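You operate a simulated robot arm through the tools that you are given. There is no shell and no other tool. Be economical: measure what you need, move in short steps, check, and stop when the job is done.

Carry out the task below with a simulated two-armed robot. There is one attempt and no reset: what you move stays moved.

TASK
On the press bench, fold the grey cloth in half, so that its two long edges meet.

Only the result counts: the job must be done as asked and must still hold three seconds after the hand-in. Knocking over, shifting, dropping, spilling or breaking anything else fails it. Flat cloth is picked up by pressing the open fingertips on it (5 to 10 N) and closing them slowly along it; thin cloth reads only 2 to 8 mm in the jaws.

THE ROBOT
Two 6-joint arms with two-finger parallel grippers on one trunk, on a base that drives. Base frame: it is fixed to the floor where the robot stands at the start and does not move with it; the origin is under the middle of the robot, x ahead of it, y to its left, z up. Units: mm, rad, N and s.
The left shoulder is at the start at [-102, 177, 758], the right one opposite. With the tool pointing down near the work surface each hand reaches from about 100 to 700 mm from the robot's upright axis, wherever it stands, measured 20 degrees to its own side. Places, roughly: press bench [600, 100, 800]. Payload 1.57 kg a hand.
The tool frame of a hand sits at the grasp point between the pads (the TCP): z along the fingers, y along the line on which they close. The tips reach 30 mm beyond it. The gripper opens to 80 mm. The fingers are 17 mm wide and 12 mm thick; the gripper's body (40 by 82 mm) begins 80 mm behind the TCP.
Orientation is told as [roll, pitch, yaw] about the base's x, y, z axes, in that order, counted from this pose: with the fingers straight down and closing along the base's y, the tool's x points along the base's -x, its y along +y and its z along -z.

THE INTERFACE
- The arms move only by the tool servo_tool. It takes "left_targets", "right_targets" or both (then of equal length, played together; a hand with none holds still); each is a list of rows, each a list of 7 numbers: the gripper command, from -1 (fully open) to 1 (shut), values between in proportion, then the shift along the base's x, y, z in mm, then the turn, a rotation vector about the base's x, y, z in rad. In form: [[gripper, x, y, z, ax, ay, az], ...]. A call has 1 to 10 rows; each row is the pose to reach, as a shift and turn from the pose commanded when the call began. Rows are played at 5 a second. More than 50 mm and 0.15 rad between two rows, or a gripper value outside its range, and nothing of the call is played. A pose out of reach is approached as far as the arm can. The call stops where the force on the tool passes 40 N (or 10 N more than at its start, if that is more) or the arm is blocked; 0.2 s more then pass. The fingers move at their own pace (about 72 mm/s each) and stop on an object; they squeeze with about 41 N. The grip force told is the motor's: it shows also when the fingers shut on nothing. Time passes only in rows, and 0.2 s behind the last, so rows that repeat a pose let the fingers close. The reply holds the time, the measured pose of the TCP, the force on the tool along the base axes, the opening and the grip force, in the units named above and with some noise, with the torque about the TCP (base axes, N m) and any sound that the robot's microphone picked up, and new pictures: "show" is both (left out), scene, wrist or none (wrist: the cameras of the hands that moved).
- Cameras (640 x 400 px; columns grow to the right, rows downward): "scene" is now at [24.4, 13.8, 1460.4]; the picture's right is [0.09, -1.00, 0.00], its down [-0.87, -0.08, -0.48] and it looks along [0.48, 0.04, -0.88] (base axes); focal length 271 px, centre (320, 200). "left" rides on the left gripper at [72, 7, -122] in its tool frame; the picture's right is [-0.09, 1.00, 0.00], its down [-0.84, -0.08, -0.54] and it looks along [-0.54, -0.05, 0.84] (tool axes); focal length 238 px, centre (320, 200). "right" rides on the right gripper at [72, -7, -122] in its tool frame; the picture's right is [0.09, 1.00, 0.00], its down [-0.84, 0.08, -0.54] and it looks along [-0.54, 0.05, 0.84] (tool axes); focal length 238 px, centre (320, 200). There is no depth. A picture from a camera that has moved, and an enlarged one, comes with that camera's place and axes in the base frame and with its lens. The place of the scene camera against the robot may be out by one fixed shift of up to 12 mm in any direction.
- lift_body(by): slides the trunk up (or, below 0, down) by that many mm; the arms and the scene camera ride with it, the base frame stays. It gives what a move gives, with no picture.
- steer(legs): drives the robot by 1 to 6 legs, each [ahead, left, turn to the left] in mm, mm and rad, along the robot's own axes; the way and the turn of a leg run together, so that a leg with both is an arc; at most 1500 mm and 3.142 rad a leg. The arms and the cameras ride along, it lands a little off, and it stops where it bumps. It gives what a move gives, and a new picture of the scene camera.
- turn_head(pan, tilt): turns the head with the scene camera to pan (to the left, within 2.496 rad either way) and tilt (down, from -0.506 to 1.204), counted from straight ahead of the robot. It gives what a move gives, and a new picture of the scene camera.
- zoom(camera, box): a new picture of the part [left, top, right, bottom] of that camera's present view, enlarged. The clock stands still meanwhile.
- close_job(): hands the job in; it is judged then, once.

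Work in short steps. Places have to be worked out from the pictures, the camera data and where the tool is seen: move nearer, look again, correct. Check each grasp and each placing, and mend what went wrong. You have 120 turns and 260 pictures in all, those below and enlarged ones among them. Open the grippers and draw the arms clear of the work before you hand the job in, unless the task says otherwise.

The tools are called after "Request:" by a JSON object that holds its "method" and its "body". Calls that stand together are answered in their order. servo_tool: Moves the arms, as the interface text tells. Its arguments: {"type":"object","properties":{"left_targets":{"type":"array","items":{"type":"array","items":{"type":"number"}}},"right_targets":{"type":"array","items":{"type":"array","items":{"type":"number"}}},"show":{"type":"string","enum":["both","scene","wrist","none"]}},"required":[]} The other tools are called the same way: lift_body (by) slides the trunk up or down; steer (legs) drives the base; turn_head (pan, tilt) turns the head that bears the scene camera; zoom (camera, box) takes an enlarged picture of a part of a camera's view; close_job () hands the job in.

At the start:

```text
clock: 0.0
left_tool_pos: [348.1, 37.9, 992.8]
left_tool_rot: [-0.001, -0.001, 0.001]
left_ft_force: [-0.6, 0.2, 0.8]
left_wrist_torque: [0.0, -0.02, 0.03]
left_opening: 80.2
left_grip_force: 0.0
right_tool_pos: [327.8, -349.2, 1011.0]
right_tool_rot: [-0.001, 0.0, 0.001]
right_ft_force: [-0.6, 0.5, -0.2]
right_wrist_torque: [-0.01, 0.05, -0.01]
right_opening: 80.0
right_grip_force: 0.0
trunk travel left (down, up): [-200.0, 128.0]
robot x, y, heading: [1.3, -2.1, -0.003]
head pan, tilt: [0.087, 1.066]
```

scene: 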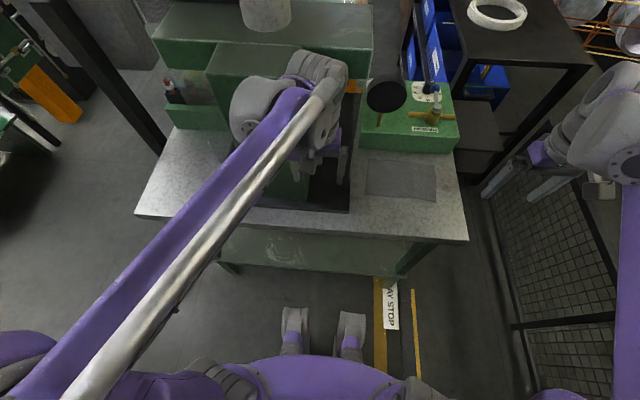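
right: 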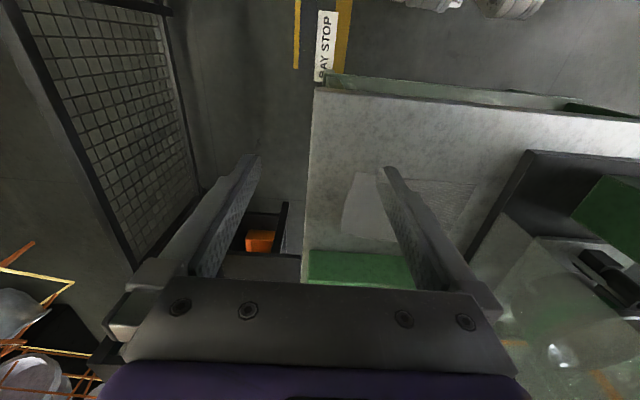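
left: 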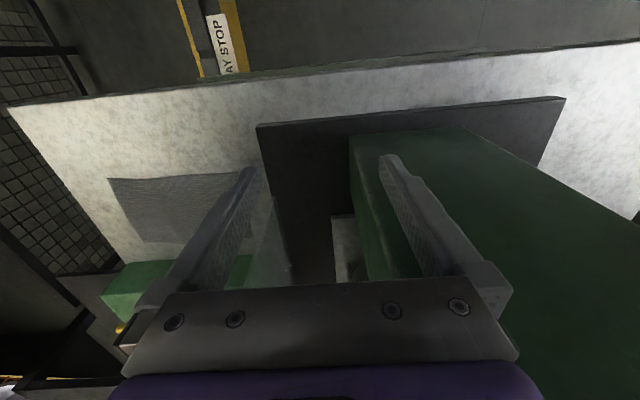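

The cloth lies on the right part of the bench top, near pixel (400,180). I zoom in to measure its corners.

Request:
{"method": "zoom", "body": {"camera": "scene", "box": [340, 130, 468, 210]}}

Request:
{"method": "zoom", "body": {"camera": "left", "box": [80, 130, 304, 270]}}

```text
5.00 times, centred on (404, 170) of scene
camera zoom: at [24.4, 13.8, 1460.4], right [0.09, -1.0, 0.0], down [-0.87, -0.08, -0.48], along [0.48, 0.04, -0.88], focal length 1354 px, centre (-100, 350)
```

zoom: 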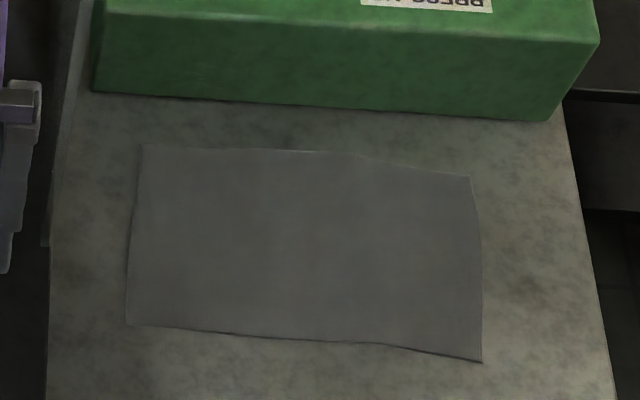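

```text
2.86 times, centred on (192, 200) of left
camera zoom: at [277.4, 44.7, 1116.1], right [0.09, 1.0, 0.0], down [0.84, -0.08, 0.54], along [0.54, -0.05, -0.84], focal length 681 px, centre (686, 200)
```

zoom: 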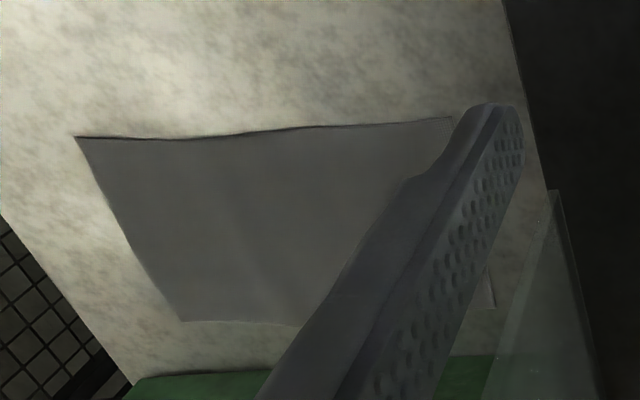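

Both views agree: the cloth covers about x 412–540 and y −285…−88, with its long edges along y. I pull the left hand back and up so I can see the press and anything near the cloth.

Request:
{"method": "servo_tool", "body": {"left_targets": [[-1, 0, 0, 40, 0, 0, 0], [-1, -40, 0, 70, 0, 0, 0], [-1, -80, 20, 80, 0, 0, 0], [-1, -120, 50, 80, 0, 0, 0], [-1, -120, 90, 80, 0, 0, 0]], "show": "both"}}

```text
clock: 1.2
left_tool_pos: [228.8, 129.1, 1073.9]
left_tool_rot: [0.0, 0.0, 0.001]
left_ft_force: [0.5, -0.2, 0.1]
left_wrist_torque: [-0.01, -0.01, -0.01]
left_opening: 79.9
left_grip_force: 0.2
right_tool_pos: [327.0, -348.7, 1011.4]
right_tool_rot: [0.0, -0.001, 0.0]
right_ft_force: [-0.4, -0.3, 1.0]
right_wrist_torque: [0.01, 0.01, 0.0]
right_opening: 79.8
right_grip_force: 0.1
trunk travel left (down, up): [-200.0, 128.0]
robot x, y, heading: [0.5, 4.7, -0.003]
head pan, tilt: [0.087, 1.066]
camera scene: at [24.9, 13.7, 1460.4], right [0.09, -1.0, 0.0], down [-0.87, -0.08, -0.48], along [0.48, 0.04, -0.88], focal length 271 px, centre (320, 200)
camera left: at [157.6, 135.5, 1196.2], right [0.09, 1.0, 0.0], down [0.84, -0.08, 0.54], along [0.54, -0.05, -0.84], focal length 238 px, centre (320, 200)
```

scene: 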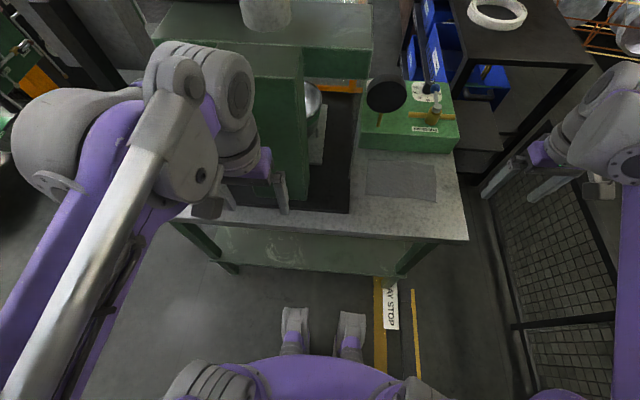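
left: 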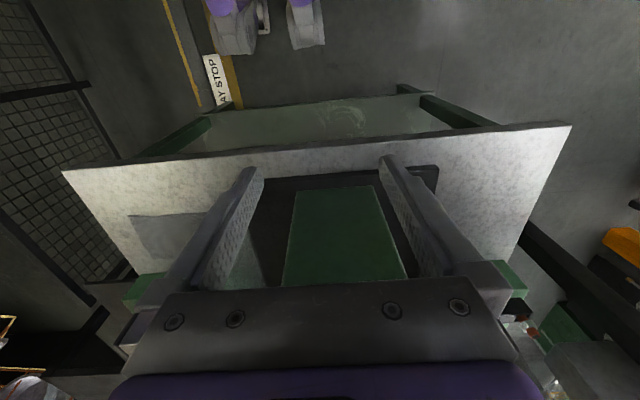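

Request:
{"method": "zoom", "body": {"camera": "scene", "box": [230, 60, 486, 220]}}

```text
2.50 times, centred on (358, 140) of scene
camera zoom: at [24.9, 13.7, 1460.4], right [0.09, -1.0, 0.0], down [-0.87, -0.08, -0.48], along [0.48, 0.04, -0.88], focal length 677 px, centre (225, 350)
```

zoom: 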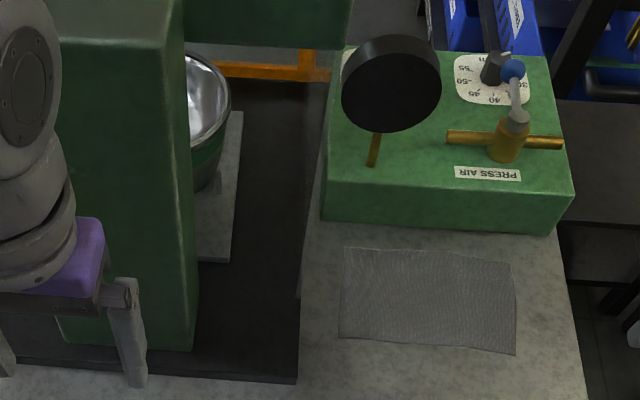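

Free surroundings: the press column is left of the cloth, a green box about 65 mm high stands 40 mm behind it, and a black disk sits above the box near x≈615. I'll fold the far edge over to the near edge with both hands. First I bring the hands above the cloth at a safe height.

Request:
{"method": "servo_tool", "body": {"left_targets": [[-1, 0, -45, 0, 0, 0, 0], [-1, 0, -90, 0, 0, 0, 0], [-1, 0, -135, 0, 0, 0, 0], [-1, 0, -180, 0, 0, 0, 0], [-1, 20, -220, 0, 0, 0, 0], [-1, 60, -245, 0, 0, 0, 0], [0, 105, -250, 0, 0, 0, 0], [0.5, 150, -250, -20, 0, 0, 0], [0.5, 190, -250, -40, 0, 0, 0]], "right_targets": [[-1, 0, 0, 0, 0, 0, 0], [-1, 0, 0, 0, 0, 0, 0], [-1, 0, 0, 0, 0, 0, 0], [-1, 0, 0, 0, 0, 0, 0], [-1, 0, 0, 0, 0, 0, 0], [-1, 20, 20, 0, 0, 0, 0], [0, 40, 40, 0, 0, 0, 0], [0.5, 70, 60, 0, 0, 0, 0], [0.5, 100, 78, 0, 0, 0, 0]]}}

```text
clock: 3.2
left_tool_pos: [420.3, -121.4, 1032.4]
left_tool_rot: [0.001, 0.002, 0.0]
left_ft_force: [0.5, 0.4, -0.8]
left_wrist_torque: [-0.01, 0.04, -0.03]
left_opening: 20.0
left_grip_force: 0.2
right_tool_pos: [429.0, -270.2, 1010.5]
right_tool_rot: [0.001, 0.001, 0.0]
right_ft_force: [-0.8, 0.1, 0.3]
right_wrist_torque: [-0.01, 0.02, -0.02]
right_opening: 20.0
right_grip_force: 0.0
trunk travel left (down, up): [-200.0, 128.0]
robot x, y, heading: [0.3, 2.6, 0.001]
head pan, tilt: [0.087, 1.066]
camera scene: at [26.6, 13.7, 1460.4], right [0.09, -1.0, 0.0], down [-0.87, -0.08, -0.48], along [0.48, 0.04, -0.88], focal length 271 px, centre (320, 200)
camera right: at [356.6, -276.9, 1133.4], right [-0.09, 1.0, 0.0], down [0.84, 0.08, 0.54], along [0.54, 0.05, -0.84], focal length 238 px, centre (320, 200)
camera left: at [349.7, -114.3, 1155.2], right [0.09, 1.0, 0.0], down [0.84, -0.08, 0.54], along [0.54, -0.05, -0.84], focal length 238 px, centre (320, 200)
```

scene: 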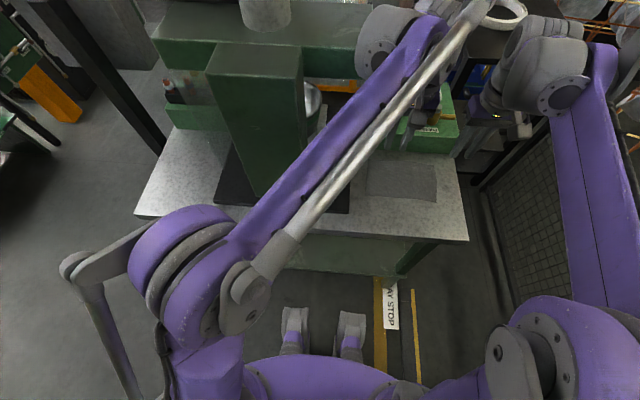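
right: 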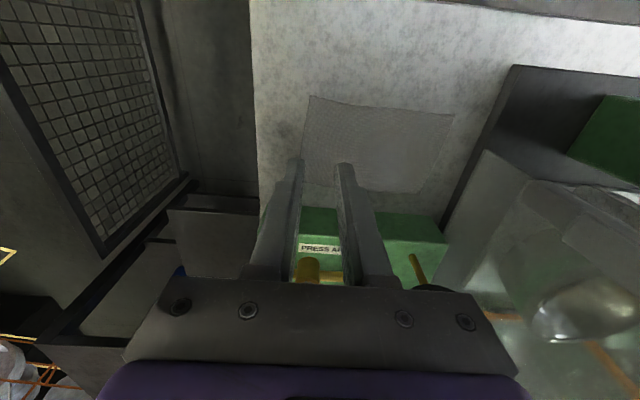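
left: 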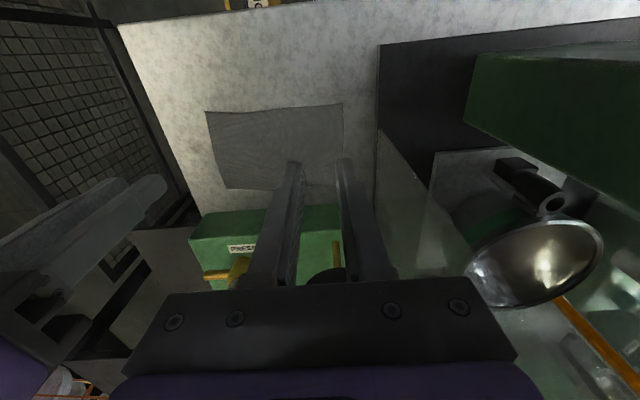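

Both hands are over the cloth, and there is a glass guard left of it. I zoom the left and right wrist views for exact corners and the guard.

Request:
{"method": "zoom", "body": {"camera": "left", "box": [180, 80, 500, 280]}}

Request:
{"method": "zoom", "body": {"camera": "right", "box": [260, 60, 580, 260]}}

```text
2.00 times, centred on (340, 180) of left
camera zoom: at [349.7, -114.3, 1155.2], right [0.09, 1.0, 0.0], down [0.84, -0.08, 0.54], along [0.54, -0.05, -0.84], focal length 477 px, centre (280, 240)
```

zoom: 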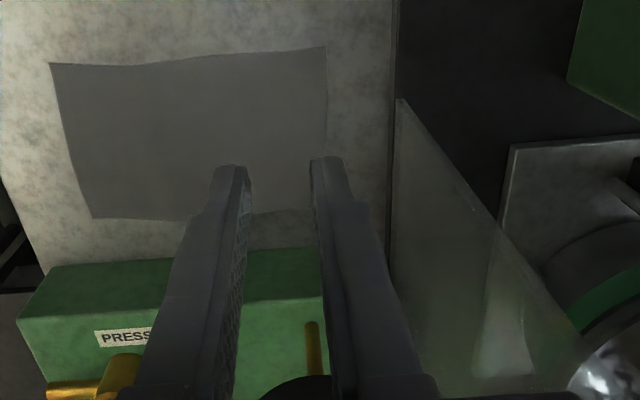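

```text
2.00 times, centred on (420, 160) of right
camera zoom: at [356.6, -276.9, 1133.4], right [-0.09, 1.0, 0.0], down [0.84, 0.08, 0.54], along [0.54, 0.05, -0.84], focal length 477 px, centre (120, 280)
```

zoom: 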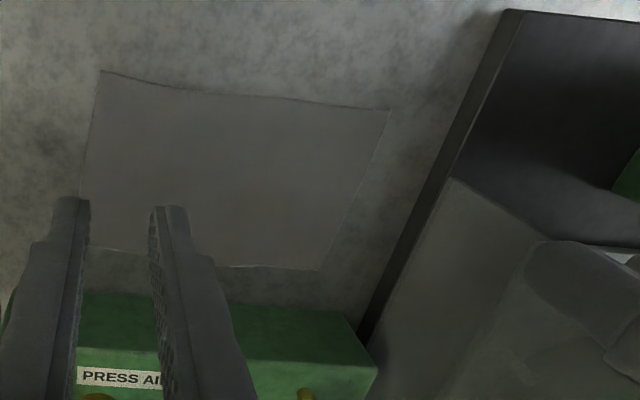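

The vertical glass guard stands at y≈−39, starting at x≈455 and rising above z 1060, so the left forearm would pass close to it. I drive 160 mm to the right so the left arm comes in straight.

Request:
{"method": "steer", "body": {"legs": [[0, -160, 0]]}}

```text
clock: 5.2
left_tool_pos: [417.3, -282.4, 1032.3]
left_tool_rot: [0.0, 0.0, -0.002]
left_ft_force: [-0.2, -0.4, -0.6]
left_wrist_torque: [-0.04, 0.0, -0.01]
left_opening: 20.1
left_grip_force: 0.0
right_tool_pos: [427.6, -432.1, 1010.6]
right_tool_rot: [-0.002, 0.0, 0.001]
right_ft_force: [0.3, 0.6, -0.6]
right_wrist_torque: [0.03, 0.0, -0.01]
right_opening: 20.0
right_grip_force: 0.0
trunk travel left (down, up): [-200.0, 128.0]
robot x, y, heading: [-5.0, -160.6, 0.003]
head pan, tilt: [0.087, 1.066]
camera scene: at [24.3, -147.0, 1460.4], right [0.09, -1.0, 0.0], down [-0.87, -0.08, -0.48], along [0.48, 0.04, -0.88], focal length 271 px, centre (320, 200)
```

scene: 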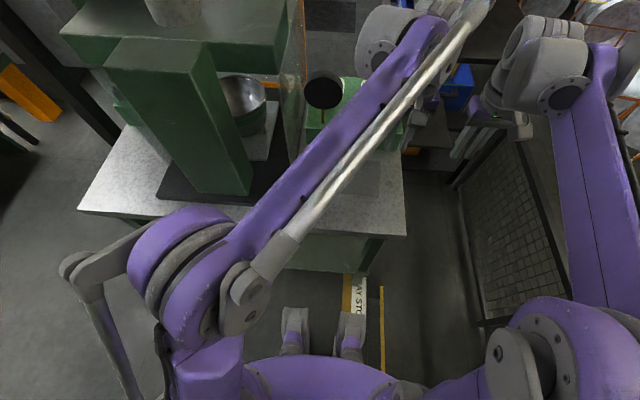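

Now I bring the hands back over the far edge of the cloth, stopping at x≈500 and z≈930 to check clearance to the disk.

Request:
{"method": "servo_tool", "body": {"left_targets": [[0.5, 0, 40, 0, 0, 0, 0], [0.5, 0, 80, 0, 0, 0, 0], [0.5, 0, 121, 0, 0, 0, 0], [0.5, 0, 161, 0, 0, 0, 0], [0.5, 28, 161, -35, 0, 0, 0], [0.5, 55, 161, -70, 0, 0, 0], [0.5, 82, 161, -102, 0, 0, 0]], "right_targets": [[0.5, 0, 40, 0, 0, 0, 0], [0.5, 0, 80, 0, 0, 0, 0], [0.5, 0, 121, 0, 0, 0, 0], [0.5, 0, 161, 0, 0, 0, 0], [0.5, 24, 161, -30, 0, 0, 0], [0.5, 48, 161, -60, 0, 0, 0], [0.5, 73, 161, -80, 0, 0, 0]]}}

```text
clock: 6.8
left_tool_pos: [501.2, -121.0, 930.4]
left_tool_rot: [0.0, 0.001, 0.0]
left_ft_force: [1.1, 0.5, -1.1]
left_wrist_torque: [0.01, 0.03, 0.03]
left_opening: 20.0
left_grip_force: 0.0
right_tool_pos: [502.3, -270.2, 930.3]
right_tool_rot: [-0.001, 0.003, -0.002]
right_ft_force: [1.5, -0.6, -0.1]
right_wrist_torque: [0.0, 0.05, 0.02]
right_opening: 20.0
right_grip_force: 0.1
trunk travel left (down, up): [-200.0, 128.0]
robot x, y, heading: [-4.2, -158.3, -0.0]
head pan, tilt: [0.087, 1.066]
camera scene: at [26.9, -147.1, 1460.4], right [0.09, -1.0, 0.0], down [-0.87, -0.08, -0.48], along [0.48, 0.04, -0.88], focal length 271 px, centre (320, 200)
camera right: at [429.3, -276.9, 1053.5], right [-0.09, 1.0, 0.0], down [0.84, 0.08, 0.54], along [0.54, 0.05, -0.84], focal length 238 px, centre (320, 200)
camera left: at [431.3, -114.7, 1053.1], right [0.09, 1.0, 0.0], down [0.84, -0.08, 0.54], along [0.54, -0.05, -0.84], focal length 238 px, centre (320, 200)
```

scene: 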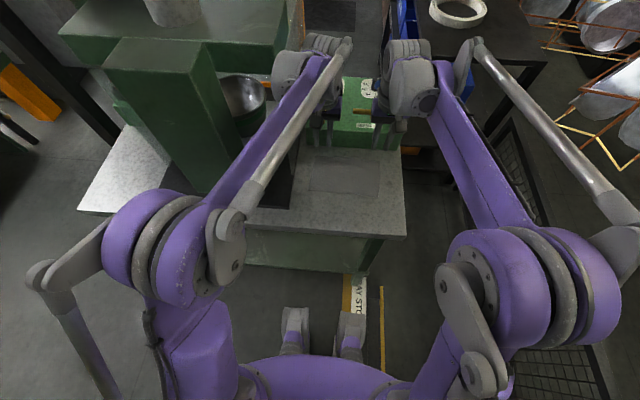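
right: 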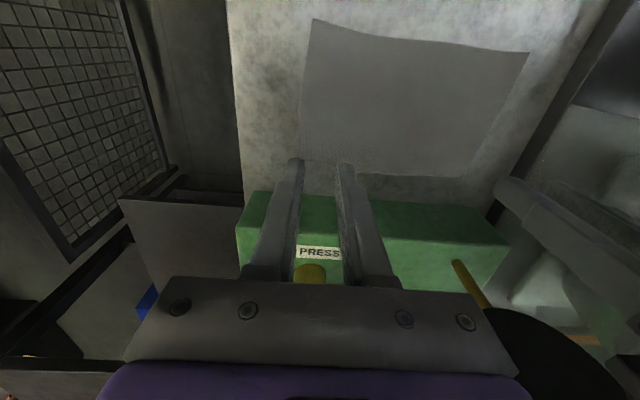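
left: 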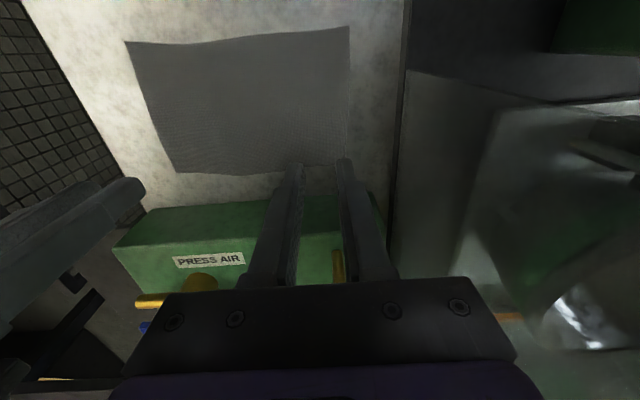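

The disk is around (605, −113, 987), so I tilt the hands back 0.1 rad for clearance. I go down to about 12 mm above the bench at the far edge.

Request:
{"method": "servo_tool", "body": {"left_targets": [[0.5, 10, 0, -20, 0, -0.05, 0], [0.5, 25, 0, -40, 0, -0.1, 0], [0.5, 44, 0, -60, 0, -0.1, 0], [0.5, 44, 0, -85, 0, -0.1, 0]], "right_targets": [[0.5, 10, 0, -20, 0, -0.05, 0], [0.5, 25, 0, -40, 0, -0.1, 0], [0.5, 38, 0, -60, 0, -0.1, 0], [0.5, 38, 0, -85, 0, -0.1, 0]]}}

```text
clock: 7.8
left_tool_pos: [543.8, -121.3, 845.7]
left_tool_rot: [0.0, -0.101, -0.001]
left_ft_force: [-0.1, -0.7, -0.3]
left_wrist_torque: [0.0, 0.01, 0.0]
left_opening: 19.7
left_grip_force: 0.0
right_tool_pos: [537.5, -272.7, 846.8]
right_tool_rot: [-0.001, -0.102, 0.001]
right_ft_force: [-0.7, 0.8, 0.9]
right_wrist_torque: [0.04, -0.01, 0.0]
right_opening: 20.2
right_grip_force: 0.0
trunk travel left (down, up): [-200.0, 128.0]
robot x, y, heading: [1.5, -159.5, -0.001]
head pan, tilt: [0.087, 1.066]
camera scene: at [24.1, -146.7, 1460.4], right [0.09, -1.0, 0.0], down [-0.87, -0.08, -0.48], along [0.48, 0.04, -0.88], focal length 271 px, centre (320, 200)
camera right: at [453.6, -276.5, 960.9], right [-0.09, 1.0, -0.01], down [0.78, 0.08, 0.62], along [0.62, 0.05, -0.78], focal length 238 px, centre (320, 200)
camera left: at [461.4, -113.8, 960.7], right [0.09, 1.0, 0.01], down [0.78, -0.08, 0.62], along [0.62, -0.05, -0.78], focal length 238 px, centre (320, 200)
```

scene: 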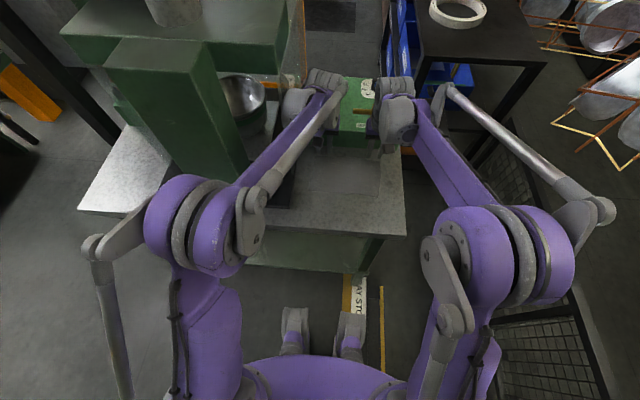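
right: 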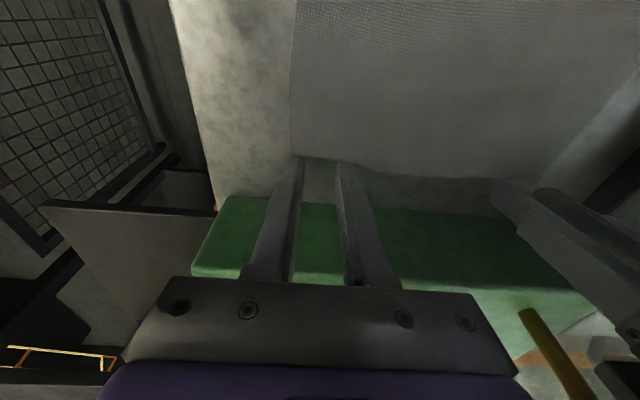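
left: 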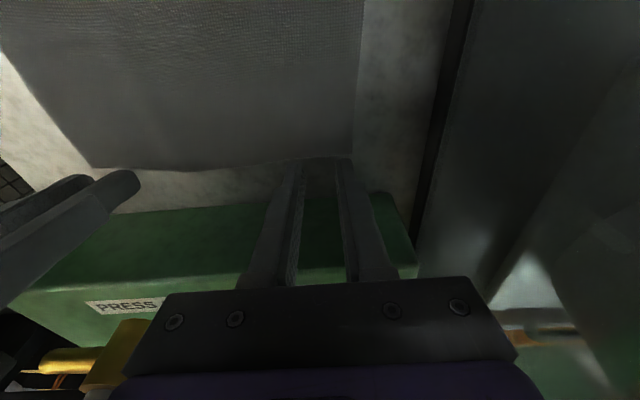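

I check closely where the tips stand against the far edge.

Request:
{"method": "zoom", "body": {"camera": "left", "box": [220, 110, 420, 235]}}

Request:
{"method": "zoom", "body": {"camera": "right", "box": [220, 110, 420, 235]}}

```text
3.20 times, centred on (320, 172) of left
camera zoom: at [461.4, -113.8, 960.7], right [0.09, 1.0, 0.01], down [0.78, -0.08, 0.62], along [0.62, -0.05, -0.78], focal length 763 px, centre (320, 288)
```

zoom: 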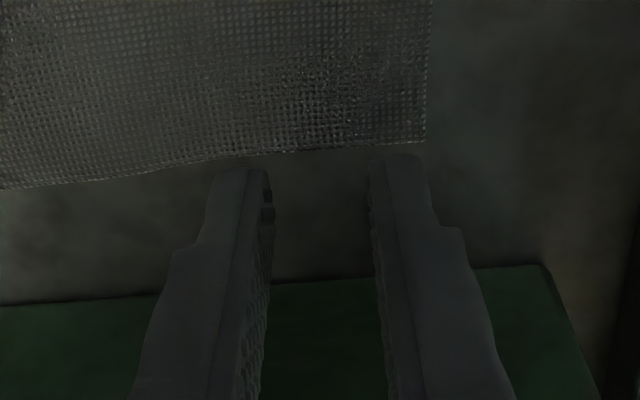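

```text
3.20 times, centred on (320, 172) of right
camera zoom: at [453.6, -276.5, 960.9], right [-0.09, 1.0, -0.01], down [0.78, 0.08, 0.62], along [0.62, 0.05, -0.78], focal length 763 px, centre (320, 288)
```

zoom: 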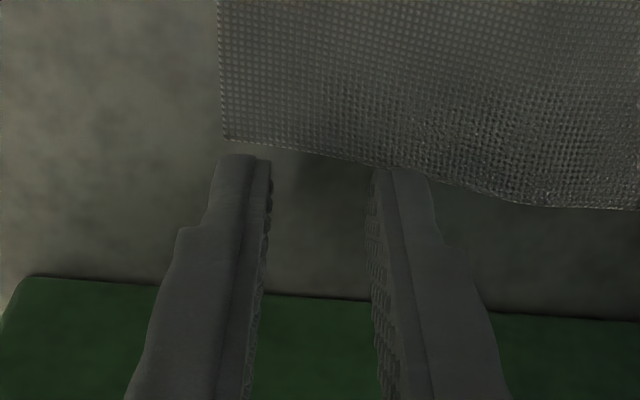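

The tips' near corners will land about 7 mm inside the far edge on both sides, as wanted. I lower 13 mm and read the force.

Request:
{"method": "servo_tool", "body": {"left_targets": [[0.5, 0, 0, -6, 0, 0, 0], [0.5, 0, 0, -11, 0, 0, 0], [0.5, 0, 0, -14, 0, 0, 0], [0.5, 0, 0, -14, 0, 0, 0]], "right_targets": [[0.5, 0, 0, -6, 0, 0, 0], [0.5, 0, 0, -11, 0, 0, 0], [0.5, 0, 0, -14, 0, 0, 0], [0.5, 0, 0, -14, 0, 0, 0]], "show": "none"}}

```text
clock: 8.8
left_tool_pos: [544.5, -121.0, 832.9]
left_tool_rot: [0.001, -0.1, 0.0]
left_ft_force: [-0.7, -0.3, 2.4]
left_wrist_torque: [-0.01, 0.01, 0.0]
left_opening: 20.2
left_grip_force: 0.0
right_tool_pos: [538.1, -270.0, 833.0]
right_tool_rot: [0.0, -0.101, -0.002]
right_ft_force: [0.5, -0.6, 0.5]
right_wrist_torque: [0.01, 0.01, -0.02]
right_opening: 19.7
right_grip_force: 0.1
trunk travel left (down, up): [-200.0, 128.0]
robot x, y, heading: [-0.8, -156.7, 0.001]
head pan, tilt: [0.087, 1.066]
```

The left hand just touches; I press a little further, a bit more on the right.

Request:
{"method": "servo_tool", "body": {"left_targets": [[0.5, 0, 0, -0.5, 0, 0, 0], [0.5, 0, 0, -1.0, 0, 0, 0]], "right_targets": [[0.5, 0, 0, -1, 0, 0, 0], [0.5, 0, 0, -2, 0, 0, 0]], "show": "wrist"}}

```text
clock: 9.4
left_tool_pos: [544.2, -121.5, 831.6]
left_tool_rot: [0.0, -0.102, 0.002]
left_ft_force: [1.1, -0.7, 6.7]
left_wrist_torque: [-0.01, -0.02, 0.02]
left_opening: 20.2
left_grip_force: 0.1
right_tool_pos: [537.6, -270.1, 832.1]
right_tool_rot: [0.001, -0.104, -0.001]
right_ft_force: [3.4, -0.5, 17.5]
right_wrist_torque: [-0.03, 0.0, -0.01]
right_opening: 19.7
right_grip_force: 0.1
trunk travel left (down, up): [-200.0, 128.0]
robot x, y, heading: [-0.2, -162.3, 0.001]
head pan, tilt: [0.087, 1.066]
camera right: at [452.7, -276.9, 946.2], right [-0.09, 1.0, -0.01], down [0.78, 0.08, 0.62], along [0.62, 0.05, -0.78], focal length 238 px, centre (320, 200)
camera left: at [460.8, -113.9, 946.8], right [0.09, 1.0, 0.01], down [0.78, -0.08, 0.62], along [0.62, -0.05, -0.78], focal length 238 px, centre (320, 200)
```

right: 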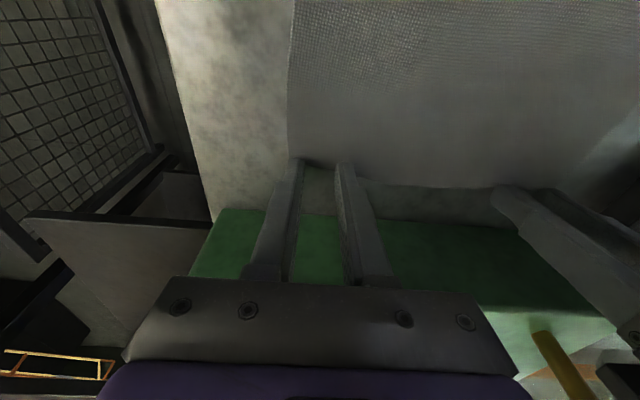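
left: 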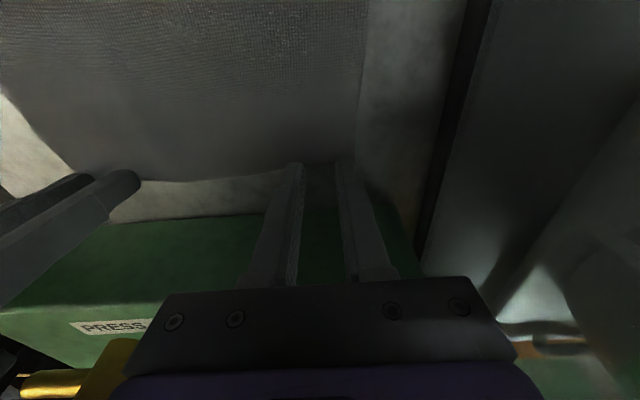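

Right presses at 17 N, so I ease it up 0.9 mm, and then close both slowly.

Request:
{"method": "servo_tool", "body": {"left_targets": [[0.5, 0, 0, 0, 0, 0, 0], [0.58, 0, 0, 0, 0, 0, 0], [0.66, 0, 0, 0, 0, 0, 0], [0.74, 0, 0, 0, 0, 0, 0], [0.82, 0, 0, 0, 0, 0, 0], [0.9, 0, 0, 0, 0, 0, 0], [1, 0, 0, 0, 0, 0, 0], [1, 0, 0, 0, 0, 0, 0]], "right_targets": [[0.5, 0, 0, 0.9, 0, 0, 0], [0.58, 0, 0, 0.9, 0, 0, 0], [0.66, 0, 0, 0.9, 0, 0, 0], [0.74, 0, 0, 0.9, 0, 0, 0], [0.82, 0, 0, 0.9, 0, 0, 0], [0.9, 0, 0, 0.9, 0, 0, 0], [1, 0, 0, 0.9, 0, 0, 0], [1, 0, 0, 0.9, 0, 0, 0]], "show": "wrist"}}

```text
clock: 11.2
left_tool_pos: [542.9, -121.3, 831.4]
left_tool_rot: [0.0, -0.101, 0.001]
left_ft_force: [-0.5, -2.2, 14.6]
left_wrist_torque: [-0.04, 0.08, 0.01]
left_opening: 1.7
left_grip_force: 23.5
right_tool_pos: [536.6, -271.3, 831.4]
right_tool_rot: [0.001, -0.102, 0.003]
right_ft_force: [-0.7, -0.1, 4.4]
right_wrist_torque: [-0.02, 0.03, 0.0]
right_opening: 0.1
right_grip_force: 21.2
trunk travel left (down, up): [-200.0, 128.0]
robot x, y, heading: [-0.9, -162.1, 0.002]
head pan, tilt: [0.087, 1.066]
camera right: at [452.1, -277.1, 946.4], right [-0.09, 1.0, -0.01], down [0.78, 0.08, 0.62], along [0.62, 0.05, -0.78], focal length 238 px, centre (320, 200)
camera left: at [460.4, -114.1, 946.7], right [0.09, 1.0, 0.01], down [0.78, -0.08, 0.62], along [0.62, -0.05, -0.78], focal length 238 px, centre (320, 200)
```

right: 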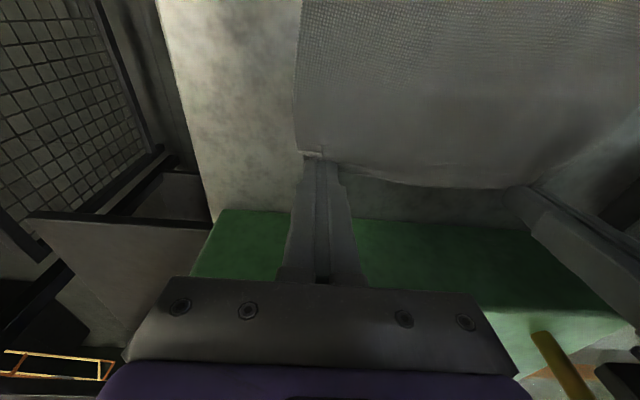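
left: 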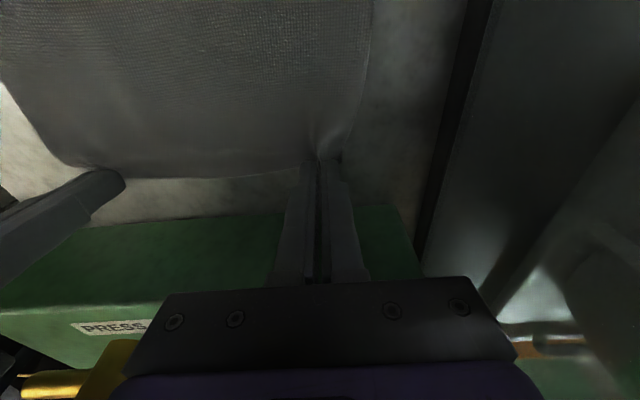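

The left reads 1.7 mm and the cloth puckers, while the right shut on nothing. I lift both 20 mm to see.

Request:
{"method": "servo_tool", "body": {"left_targets": [[1, 0, 0, 7, 0, 0, 0], [1, 0, 0, 14, 0, 0, 0], [1, 0, 0, 20, 0, 0, 0]], "right_targets": [[1, 0, 0, 7, 0, 0, 0], [1, 0, 0, 14, 0, 0, 0], [1, 0, 0, 20, 0, 0, 0]], "show": "wrist"}}

```text
clock: 12.1
left_tool_pos: [544.1, -120.8, 850.3]
left_tool_rot: [0.0, -0.099, 0.001]
left_ft_force: [-0.1, -0.6, -0.2]
left_wrist_torque: [0.02, -0.03, -0.01]
left_opening: 1.6
left_grip_force: 23.7
right_tool_pos: [536.7, -270.9, 851.5]
right_tool_rot: [0.0, -0.098, 0.0]
right_ft_force: [-0.2, 0.0, 0.0]
right_wrist_torque: [-0.02, 0.01, -0.02]
right_opening: 0.0
right_grip_force: 21.6
trunk travel left (down, up): [-200.0, 128.0]
robot x, y, heading: [-1.2, -164.6, -0.003]
head pan, tilt: [0.087, 1.066]
camera right: at [453.2, -277.1, 965.9], right [-0.09, 1.0, -0.01], down [0.78, 0.08, 0.62], along [0.62, 0.05, -0.78], focal length 238 px, centre (320, 200)
camera left: at [461.1, -114.0, 966.1], right [0.09, 1.0, 0.01], down [0.78, -0.08, 0.62], along [0.62, -0.05, -0.78], focal length 238 px, centre (320, 200)
```

right: 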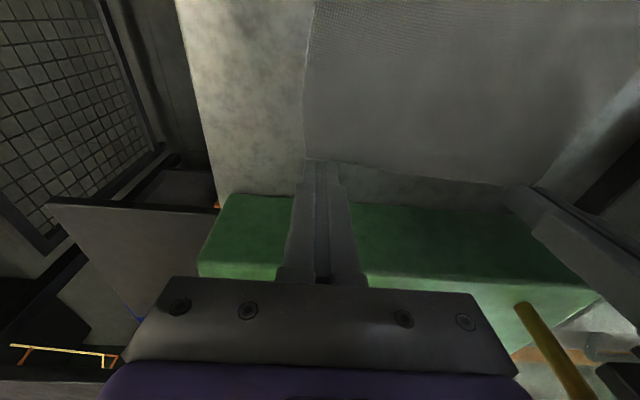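
left: 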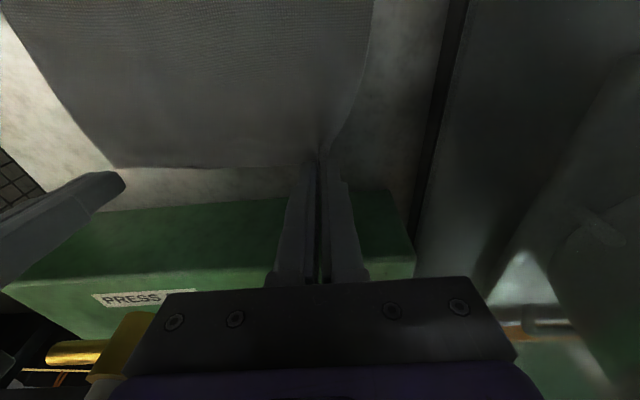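

The left holds the corner. I lower the left nearly to the bench, open the right to 24 mm and look at where the right corner lies now.

Request:
{"method": "servo_tool", "body": {"left_targets": [[1, 0, 0, -5, 0, 0, 0], [1, 0, 0, -10, 0, 0, 0], [1, 0, 0, -14, 0, 0, 0]], "right_targets": [[0.4, 0, 0, 0, 0, 0, 0], [0.4, 0, 0, 0, 0, 0, 0], [0.4, 0, 0, 0, 0, 0, 0]], "show": "none"}}

Request:
{"method": "zoom", "body": {"camera": "right", "box": [220, 110, 420, 235]}}

```text
clock: 12.8
left_tool_pos: [544.3, -121.6, 837.0]
left_tool_rot: [0.0, -0.101, -0.001]
left_ft_force: [0.1, 0.0, -0.2]
left_wrist_torque: [0.02, -0.03, -0.02]
left_opening: 1.5
left_grip_force: 23.3
right_tool_pos: [536.4, -271.4, 850.7]
right_tool_rot: [0.0, -0.099, 0.001]
right_ft_force: [0.1, -0.2, 0.6]
right_wrist_torque: [0.02, -0.02, 0.01]
right_opening: 24.2
right_grip_force: 0.0
trunk travel left (down, up): [-200.0, 128.0]
robot x, y, heading: [2.6, -159.2, -0.002]
head pan, tilt: [0.087, 1.066]
```

```text
3.20 times, centred on (320, 172) of right
camera zoom: at [453.3, -277.1, 965.9], right [-0.09, 1.0, -0.01], down [0.78, 0.08, 0.62], along [0.62, 0.05, -0.78], focal length 763 px, centre (320, 288)
```

zoom: 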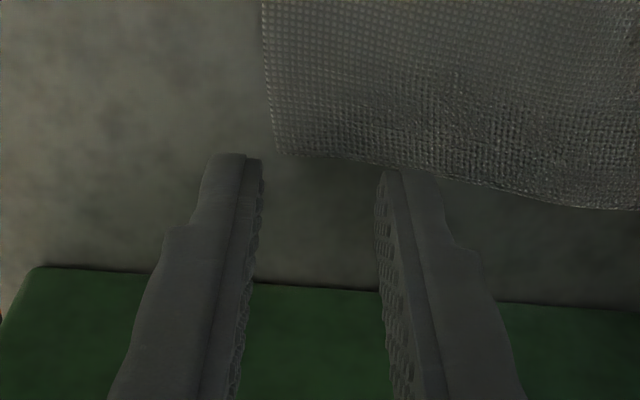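

The corner is now at about (544, −281). I shift the right hand 15 mm to the left and 2 mm forward, and press a bit firmer.

Request:
{"method": "servo_tool", "body": {"right_targets": [[0.4, 2, 15, -8, 0, 0, 0], [0.4, 2, 15, -15, 0, 0, 0], [0.4, 2, 15, -19, 0, 0, 0], [0.4, 2, 15, -20.5, 0, 0, 0], [0.4, 2, 15, -20.5, 0, 0, 0]], "show": "none"}}

```text
clock: 14.1
left_tool_pos: [542.2, -120.7, 838.3]
left_tool_rot: [-0.001, -0.101, 0.0]
left_ft_force: [0.3, 0.6, 0.8]
left_wrist_torque: [0.03, 0.03, 0.02]
left_opening: 1.6
left_grip_force: 23.5
right_tool_pos: [538.1, -256.2, 831.4]
right_tool_rot: [-0.001, -0.1, 0.001]
right_ft_force: [2.6, -1.6, 13.0]
right_wrist_torque: [-0.11, 0.01, 0.02]
right_opening: 23.9
right_grip_force: 0.4
trunk travel left (down, up): [-200.0, 128.0]
robot x, y, heading: [1.0, -161.1, 0.002]
head pan, tilt: [0.087, 1.066]
```

It presses at 13 N, so I ease 0.3 mm and close slowly.

Request:
{"method": "servo_tool", "body": {"right_targets": [[0.4, 0, 0, 0.3, 0, 0, 0], [0.48, 0, 0, 0.3, 0, 0, 0], [0.56, 0, 0, 0.3, 0, 0, 0], [0.64, 0, 0, 0.2, 0, 0, 0], [0.72, 0, 0, 0.2, 0, 0, 0], [0.8, 0, 0, 0.1, 0, 0, 0], [0.88, 0, 0, 0, 0, 0, 0], [0.95, 0, 0, 0, 0, 0, 0], [1, 0, 0, 0, 0, 0, 0], [1, 0, 0, 0, 0, 0, 0]], "show": "wrist"}}

```text
clock: 16.2
left_tool_pos: [542.4, -121.4, 837.2]
left_tool_rot: [-0.001, -0.1, 0.0]
left_ft_force: [-0.3, -4.1, -0.1]
left_wrist_torque: [-0.09, 0.01, -0.01]
left_opening: 1.7
left_grip_force: 23.5
right_tool_pos: [538.2, -256.9, 832.2]
right_tool_rot: [0.001, -0.1, 0.0]
right_ft_force: [0.3, 0.2, 19.9]
right_wrist_torque: [-0.04, 0.11, -0.01]
right_opening: 1.8
right_grip_force: 24.0
trunk travel left (down, up): [-200.0, 128.0]
robot x, y, heading: [2.8, -160.9, -0.002]
head pan, tilt: [0.087, 1.066]
camera right: at [454.1, -262.1, 946.2], right [-0.09, 1.0, -0.01], down [0.78, 0.08, 0.62], along [0.62, 0.05, -0.78], focal length 238 px, centre (320, 200)
```

right: 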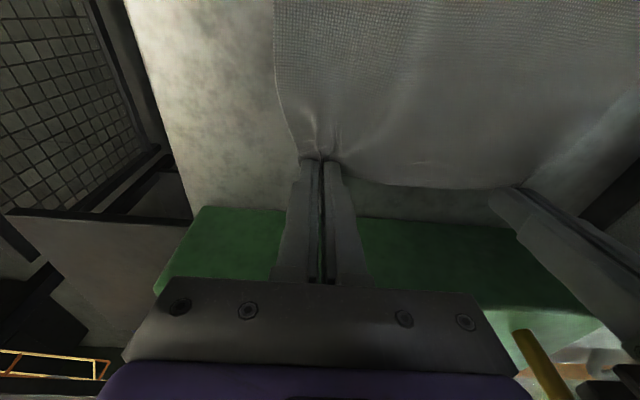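

Both hands hold the far edge (1.7 and 1.8 mm). I carry it on an arc up and back toward the near edge, tilting the fingers forward so the edge turns over, and stop short of landing.

Request:
{"method": "servo_tool", "body": {"left_targets": [[1, -5.8, 0, 14, 0, -0.1, 0], [1, -16.9, 0, 29, 0, -0.2, 0], [1, -32.5, 0, 41, 0, -0.3, 0], [1, -51.3, 0, 48, 0, -0.4, 0], [1, -71.9, 0, 50, 0, -0.5, 0], [1, -92.3, 0, 46, 0, -0.6, 0], [1, -110.7, 0, 36, 0, -0.7, 0], [1, -125.7, 0, 21, 0, -0.8, 0]], "right_targets": [[1, -5.8, 0, 17.8, 0, -0.1, 0], [1, -16.9, 0, 33.6, 0, -0.2, 0], [1, -32.5, 0, 45.8, 0, -0.3, 0], [1, -51.3, 0, 53.1, 0, -0.4, 0], [1, -71.9, 0, 54.8, 0, -0.5, 0], [1, -92.3, 0, 50.7, 0, -0.6, 0], [1, -110.7, 0, 40.9, 0, -0.7, 0], [1, -125.7, 0, 26.3, 0, -0.8, 0]]}}

```text
clock: 18.1
left_tool_pos: [417.9, -121.4, 857.2]
left_tool_rot: [0.0, -0.902, -0.002]
left_ft_force: [-0.3, -2.5, -0.4]
left_wrist_torque: [-0.06, 0.01, -0.02]
left_opening: 1.5
left_grip_force: 23.9
right_tool_pos: [412.7, -254.3, 857.1]
right_tool_rot: [0.003, -0.903, -0.003]
right_ft_force: [0.1, 2.4, -0.5]
right_wrist_torque: [0.06, -0.02, 0.01]
right_opening: 1.8
right_grip_force: 23.5
trunk travel left (down, up): [-200.0, 128.0]
robot x, y, heading: [0.7, -155.8, -0.001]
head pan, tilt: [0.087, 1.066]
camera scene: at [24.3, -146.8, 1460.4], right [0.09, -1.0, 0.0], down [-0.87, -0.08, -0.48], along [0.48, 0.04, -0.88], focal length 271 px, centre (320, 200)
camera right: at [272.3, -261.4, 876.6], right [-0.06, 1.0, -0.07], down [0.09, 0.08, 0.99], along [0.99, 0.05, -0.1], focal length 238 px, centre (320, 200)
camera left: at [279.5, -114.1, 877.7], right [0.06, 1.0, 0.07], down [0.09, -0.08, 0.99], along [0.99, -0.05, -0.1], focal length 238 px, centre (320, 200)
```

scene: 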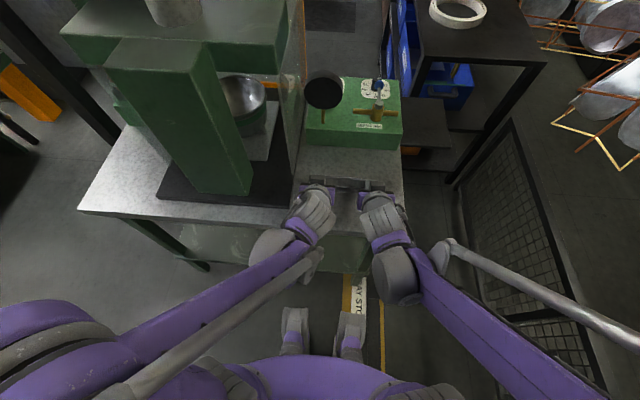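
right: 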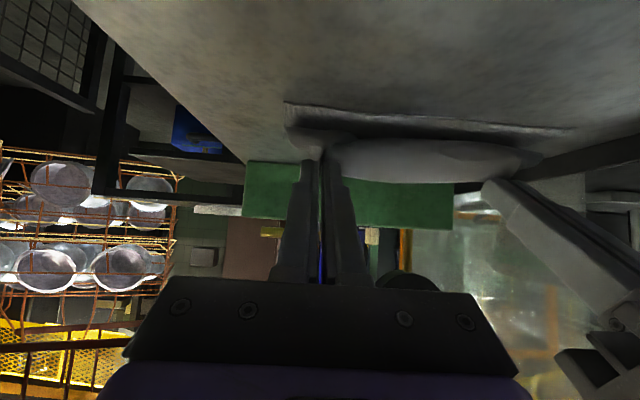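
left: 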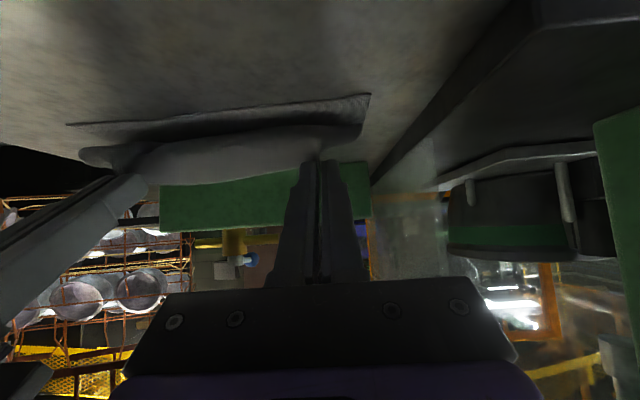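

The cloth is folding over nicely; its near edge still lies flat on the bench. I zoom in on both wrist views to compare the upper edge with the lower one.

Request:
{"method": "zoom", "body": {"camera": "left", "box": [60, 60, 420, 285]}}

Request:
{"method": "zoom", "body": {"camera": "scene", "box": [272, 130, 432, 230]}}

```text
1.78 times, centred on (240, 172) of left
camera zoom: at [279.5, -114.1, 877.7], right [0.06, 1.0, 0.07], down [0.09, -0.08, 0.99], along [0.99, -0.05, -0.1], focal length 424 px, centre (462, 249)
```

zoom: 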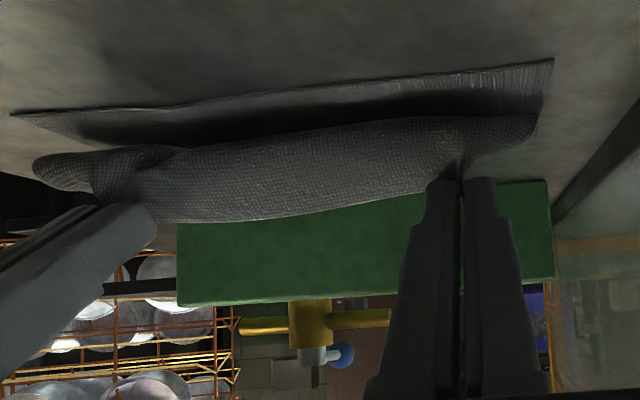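

```text
4.00 times, centred on (352, 180) of scene
camera zoom: at [24.3, -146.8, 1460.4], right [0.09, -1.0, 0.0], down [-0.87, -0.08, -0.48], along [0.48, 0.04, -0.88], focal length 1083 px, centre (192, 280)
```

zoom: 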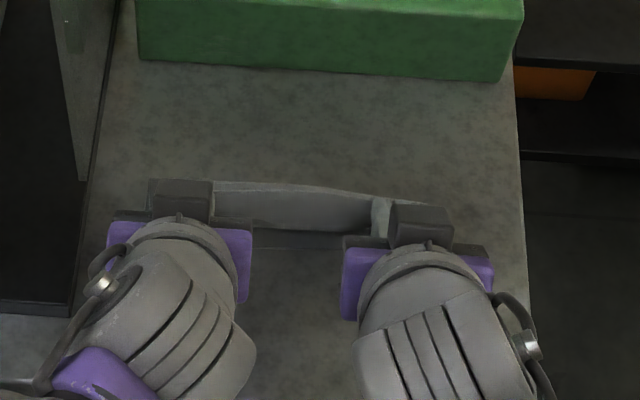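

Near edge remains at x≈420. The held strip still points up, so I tilt on to about 1.3 rad while lowering it toward the near edge.

Request:
{"method": "servo_tool", "body": {"left_targets": [[1, -5, 0, 0, 0, -0.1, 0], [1, -11, 0, -5, 0, -0.2, 0], [1, -17, 0, -14, 0, -0.3, 0], [1, -23, 0, -24, 0, -0.4, 0]], "right_targets": [[1, -5, 0, 0, 0, -0.1, 0], [1, -11, 0, -5, 0, -0.2, 0], [1, -17, 0, -14, 0, -0.3, 0], [1, -23, 0, -24, 0, -0.4, 0]]}}

Request:
{"method": "zoom", "body": {"camera": "scene", "box": [272, 130, 432, 230]}}

```text
clock: 19.1
left_tool_pos: [397.2, -121.4, 834.2]
left_tool_rot: [0.0, -1.3, -0.001]
left_ft_force: [0.0, -2.4, -0.1]
left_wrist_torque: [0.01, 0.01, -0.03]
left_opening: 1.8
left_grip_force: 23.6
right_tool_pos: [390.7, -254.6, 833.1]
right_tool_rot: [0.001, -1.3, -0.002]
right_ft_force: [0.1, 2.5, -0.5]
right_wrist_torque: [0.0, 0.01, 0.12]
right_opening: 2.0
right_grip_force: 24.1
trunk travel left (down, up): [-200.0, 128.0]
robot x, y, heading: [0.3, -160.4, -0.001]
head pan, tilt: [0.087, 1.066]
camera scene: at [25.9, -146.8, 1460.4], right [0.09, -1.0, 0.0], down [-0.87, -0.08, -0.48], along [0.48, 0.04, -0.88], focal length 271 px, centre (320, 200)
camera right: at [254.5, -261.4, 797.4], right [-0.03, 1.0, -0.09], down [-0.3, 0.08, 0.95], along [0.95, 0.05, 0.29], focal length 238 px, centre (320, 200)
camera left: at [260.8, -114.2, 797.6], right [0.03, 1.0, 0.09], down [-0.3, -0.08, 0.95], along [0.95, -0.05, 0.3], focal length 238 px, centre (320, 200)
```

scene: 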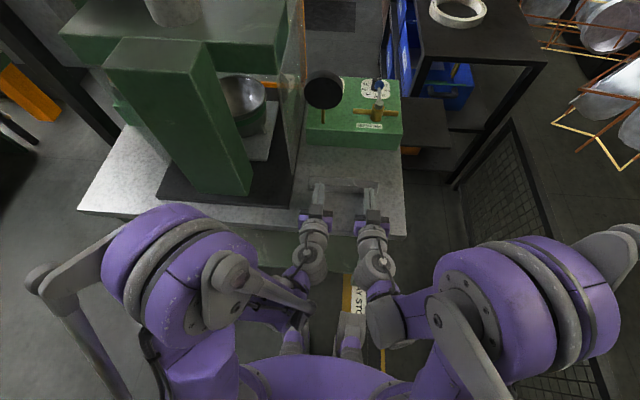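
right: 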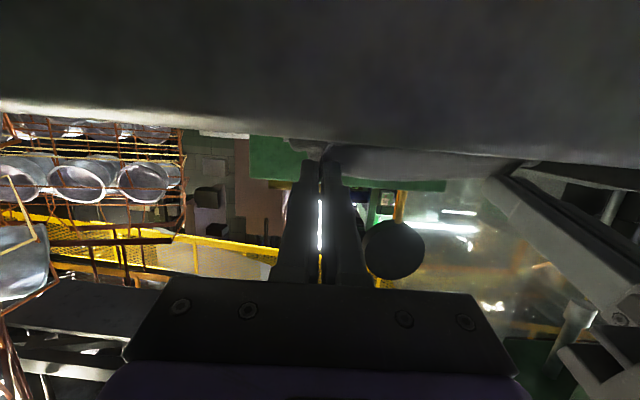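
left: 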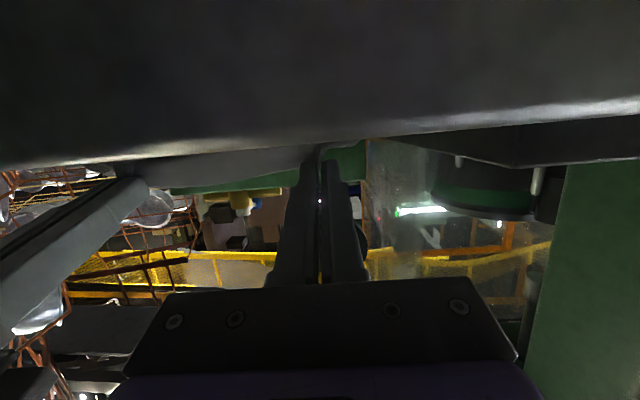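

```text
4.00 times, centred on (352, 180) of scene
camera zoom: at [25.9, -146.8, 1460.4], right [0.09, -1.0, 0.0], down [-0.87, -0.08, -0.48], along [0.48, 0.04, -0.88], focal length 1083 px, centre (192, 280)
```

zoom: 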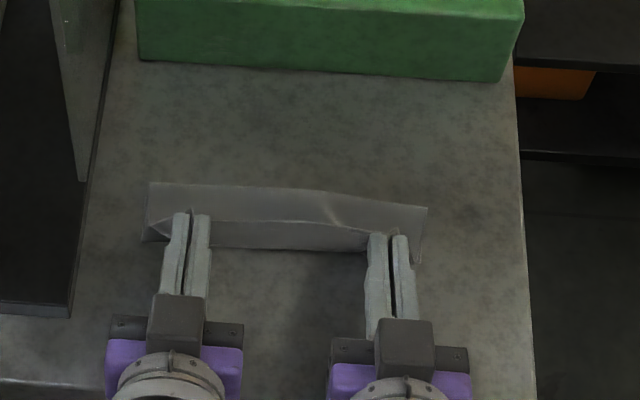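

The strip is nearly upright above the near edge. I lower 10 mm so the layers touch, watching the force.

Request:
{"method": "servo_tool", "body": {"left_targets": [[1, 0, 0, -5, 0, 0, 0], [1, 0, 0, -9, 0, 0, 0], [1, 0, 0, -11, 0, 0, 0]], "right_targets": [[1, 0, 0, -5, 0, 0, 0], [1, 0, 0, -9, 0, 0, 0], [1, 0, 0, -11, 0, 0, 0]], "show": "none"}}

Request:
{"method": "zoom", "body": {"camera": "scene", "box": [288, 150, 400, 220]}}

```text
clock: 19.9
left_tool_pos: [395.0, -119.9, 823.2]
left_tool_rot: [0.005, -1.296, -0.004]
left_ft_force: [0.6, -2.3, 0.2]
left_wrist_torque: [-0.03, 0.0, -0.06]
left_opening: 1.7
left_grip_force: 23.4
right_tool_pos: [394.4, -255.0, 831.2]
right_tool_rot: [0.004, -1.297, -0.002]
right_ft_force: [-0.5, 2.4, -0.3]
right_wrist_torque: [0.0, -0.01, 0.08]
right_opening: 1.8
right_grip_force: 23.4
right hand out of reach, approached as far as the arm can: row 1, 2, 3
trunk travel left (down, up): [-200.0, 128.0]
robot x, y, heading: [-0.8, -158.2, 0.003]
head pan, tilt: [0.087, 1.066]
```

```text
5.71 times, centred on (344, 185) of scene
camera zoom: at [24.4, -146.7, 1460.4], right [0.09, -1.0, 0.0], down [-0.87, -0.08, -0.48], along [0.48, 0.04, -0.88], focal length 1547 px, centre (183, 286)
```

zoom: 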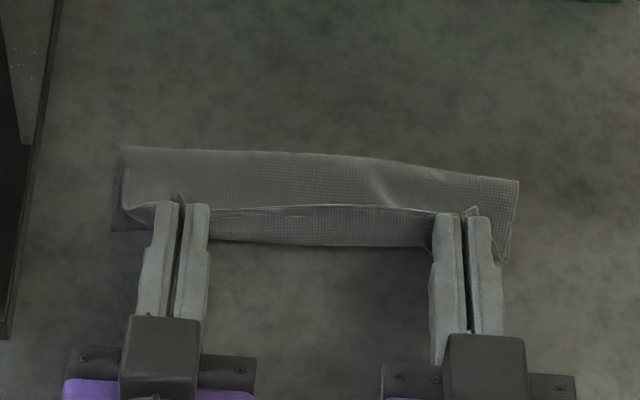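

The strip's edge is nearly above the near edge. The right hand hit its reach limit at z 831, so I reduce its tilt by 0.15 to lower it.

Request:
{"method": "servo_tool", "body": {"right_targets": [[1, 2, 0, 2, 0, 0.08, 0], [1, 3, 0, 2, 0, 0.16, 0], [1, 3, 0, 2, 0, 0.16, 0]], "show": "none"}}

Request:
{"method": "zoom", "body": {"camera": "scene", "box": [288, 150, 400, 220]}}

```text
clock: 20.6
left_tool_pos: [396.9, -120.8, 823.3]
left_tool_rot: [0.004, -1.296, -0.002]
left_ft_force: [0.7, -1.4, 1.8]
left_wrist_torque: [-0.01, -0.03, -0.08]
left_opening: 1.8
left_grip_force: 23.5
right_tool_pos: [398.2, -254.9, 833.9]
right_tool_rot: [0.003, -1.138, -0.002]
right_ft_force: [-0.4, 1.6, 0.0]
right_wrist_torque: [0.04, -0.02, 0.03]
right_opening: 1.8
right_grip_force: 23.4
trunk travel left (down, up): [-200.0, 128.0]
robot x, y, heading: [-0.8, -162.3, 0.002]
head pan, tilt: [0.087, 1.066]
```

```text
5.71 times, centred on (344, 185) of scene
camera zoom: at [24.5, -146.7, 1460.4], right [0.09, -1.0, 0.0], down [-0.87, -0.08, -0.48], along [0.48, 0.04, -0.88], focal length 1547 px, centre (183, 286)
```

zoom: 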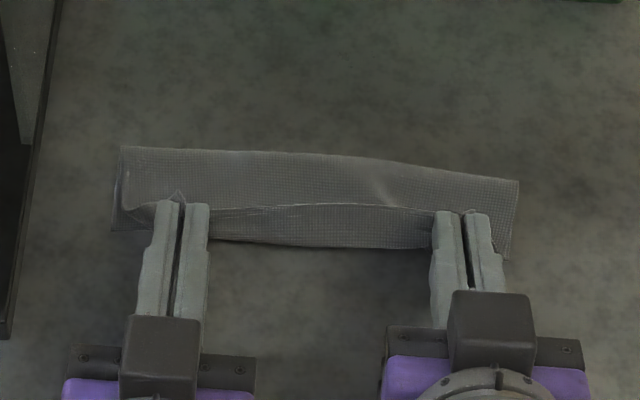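

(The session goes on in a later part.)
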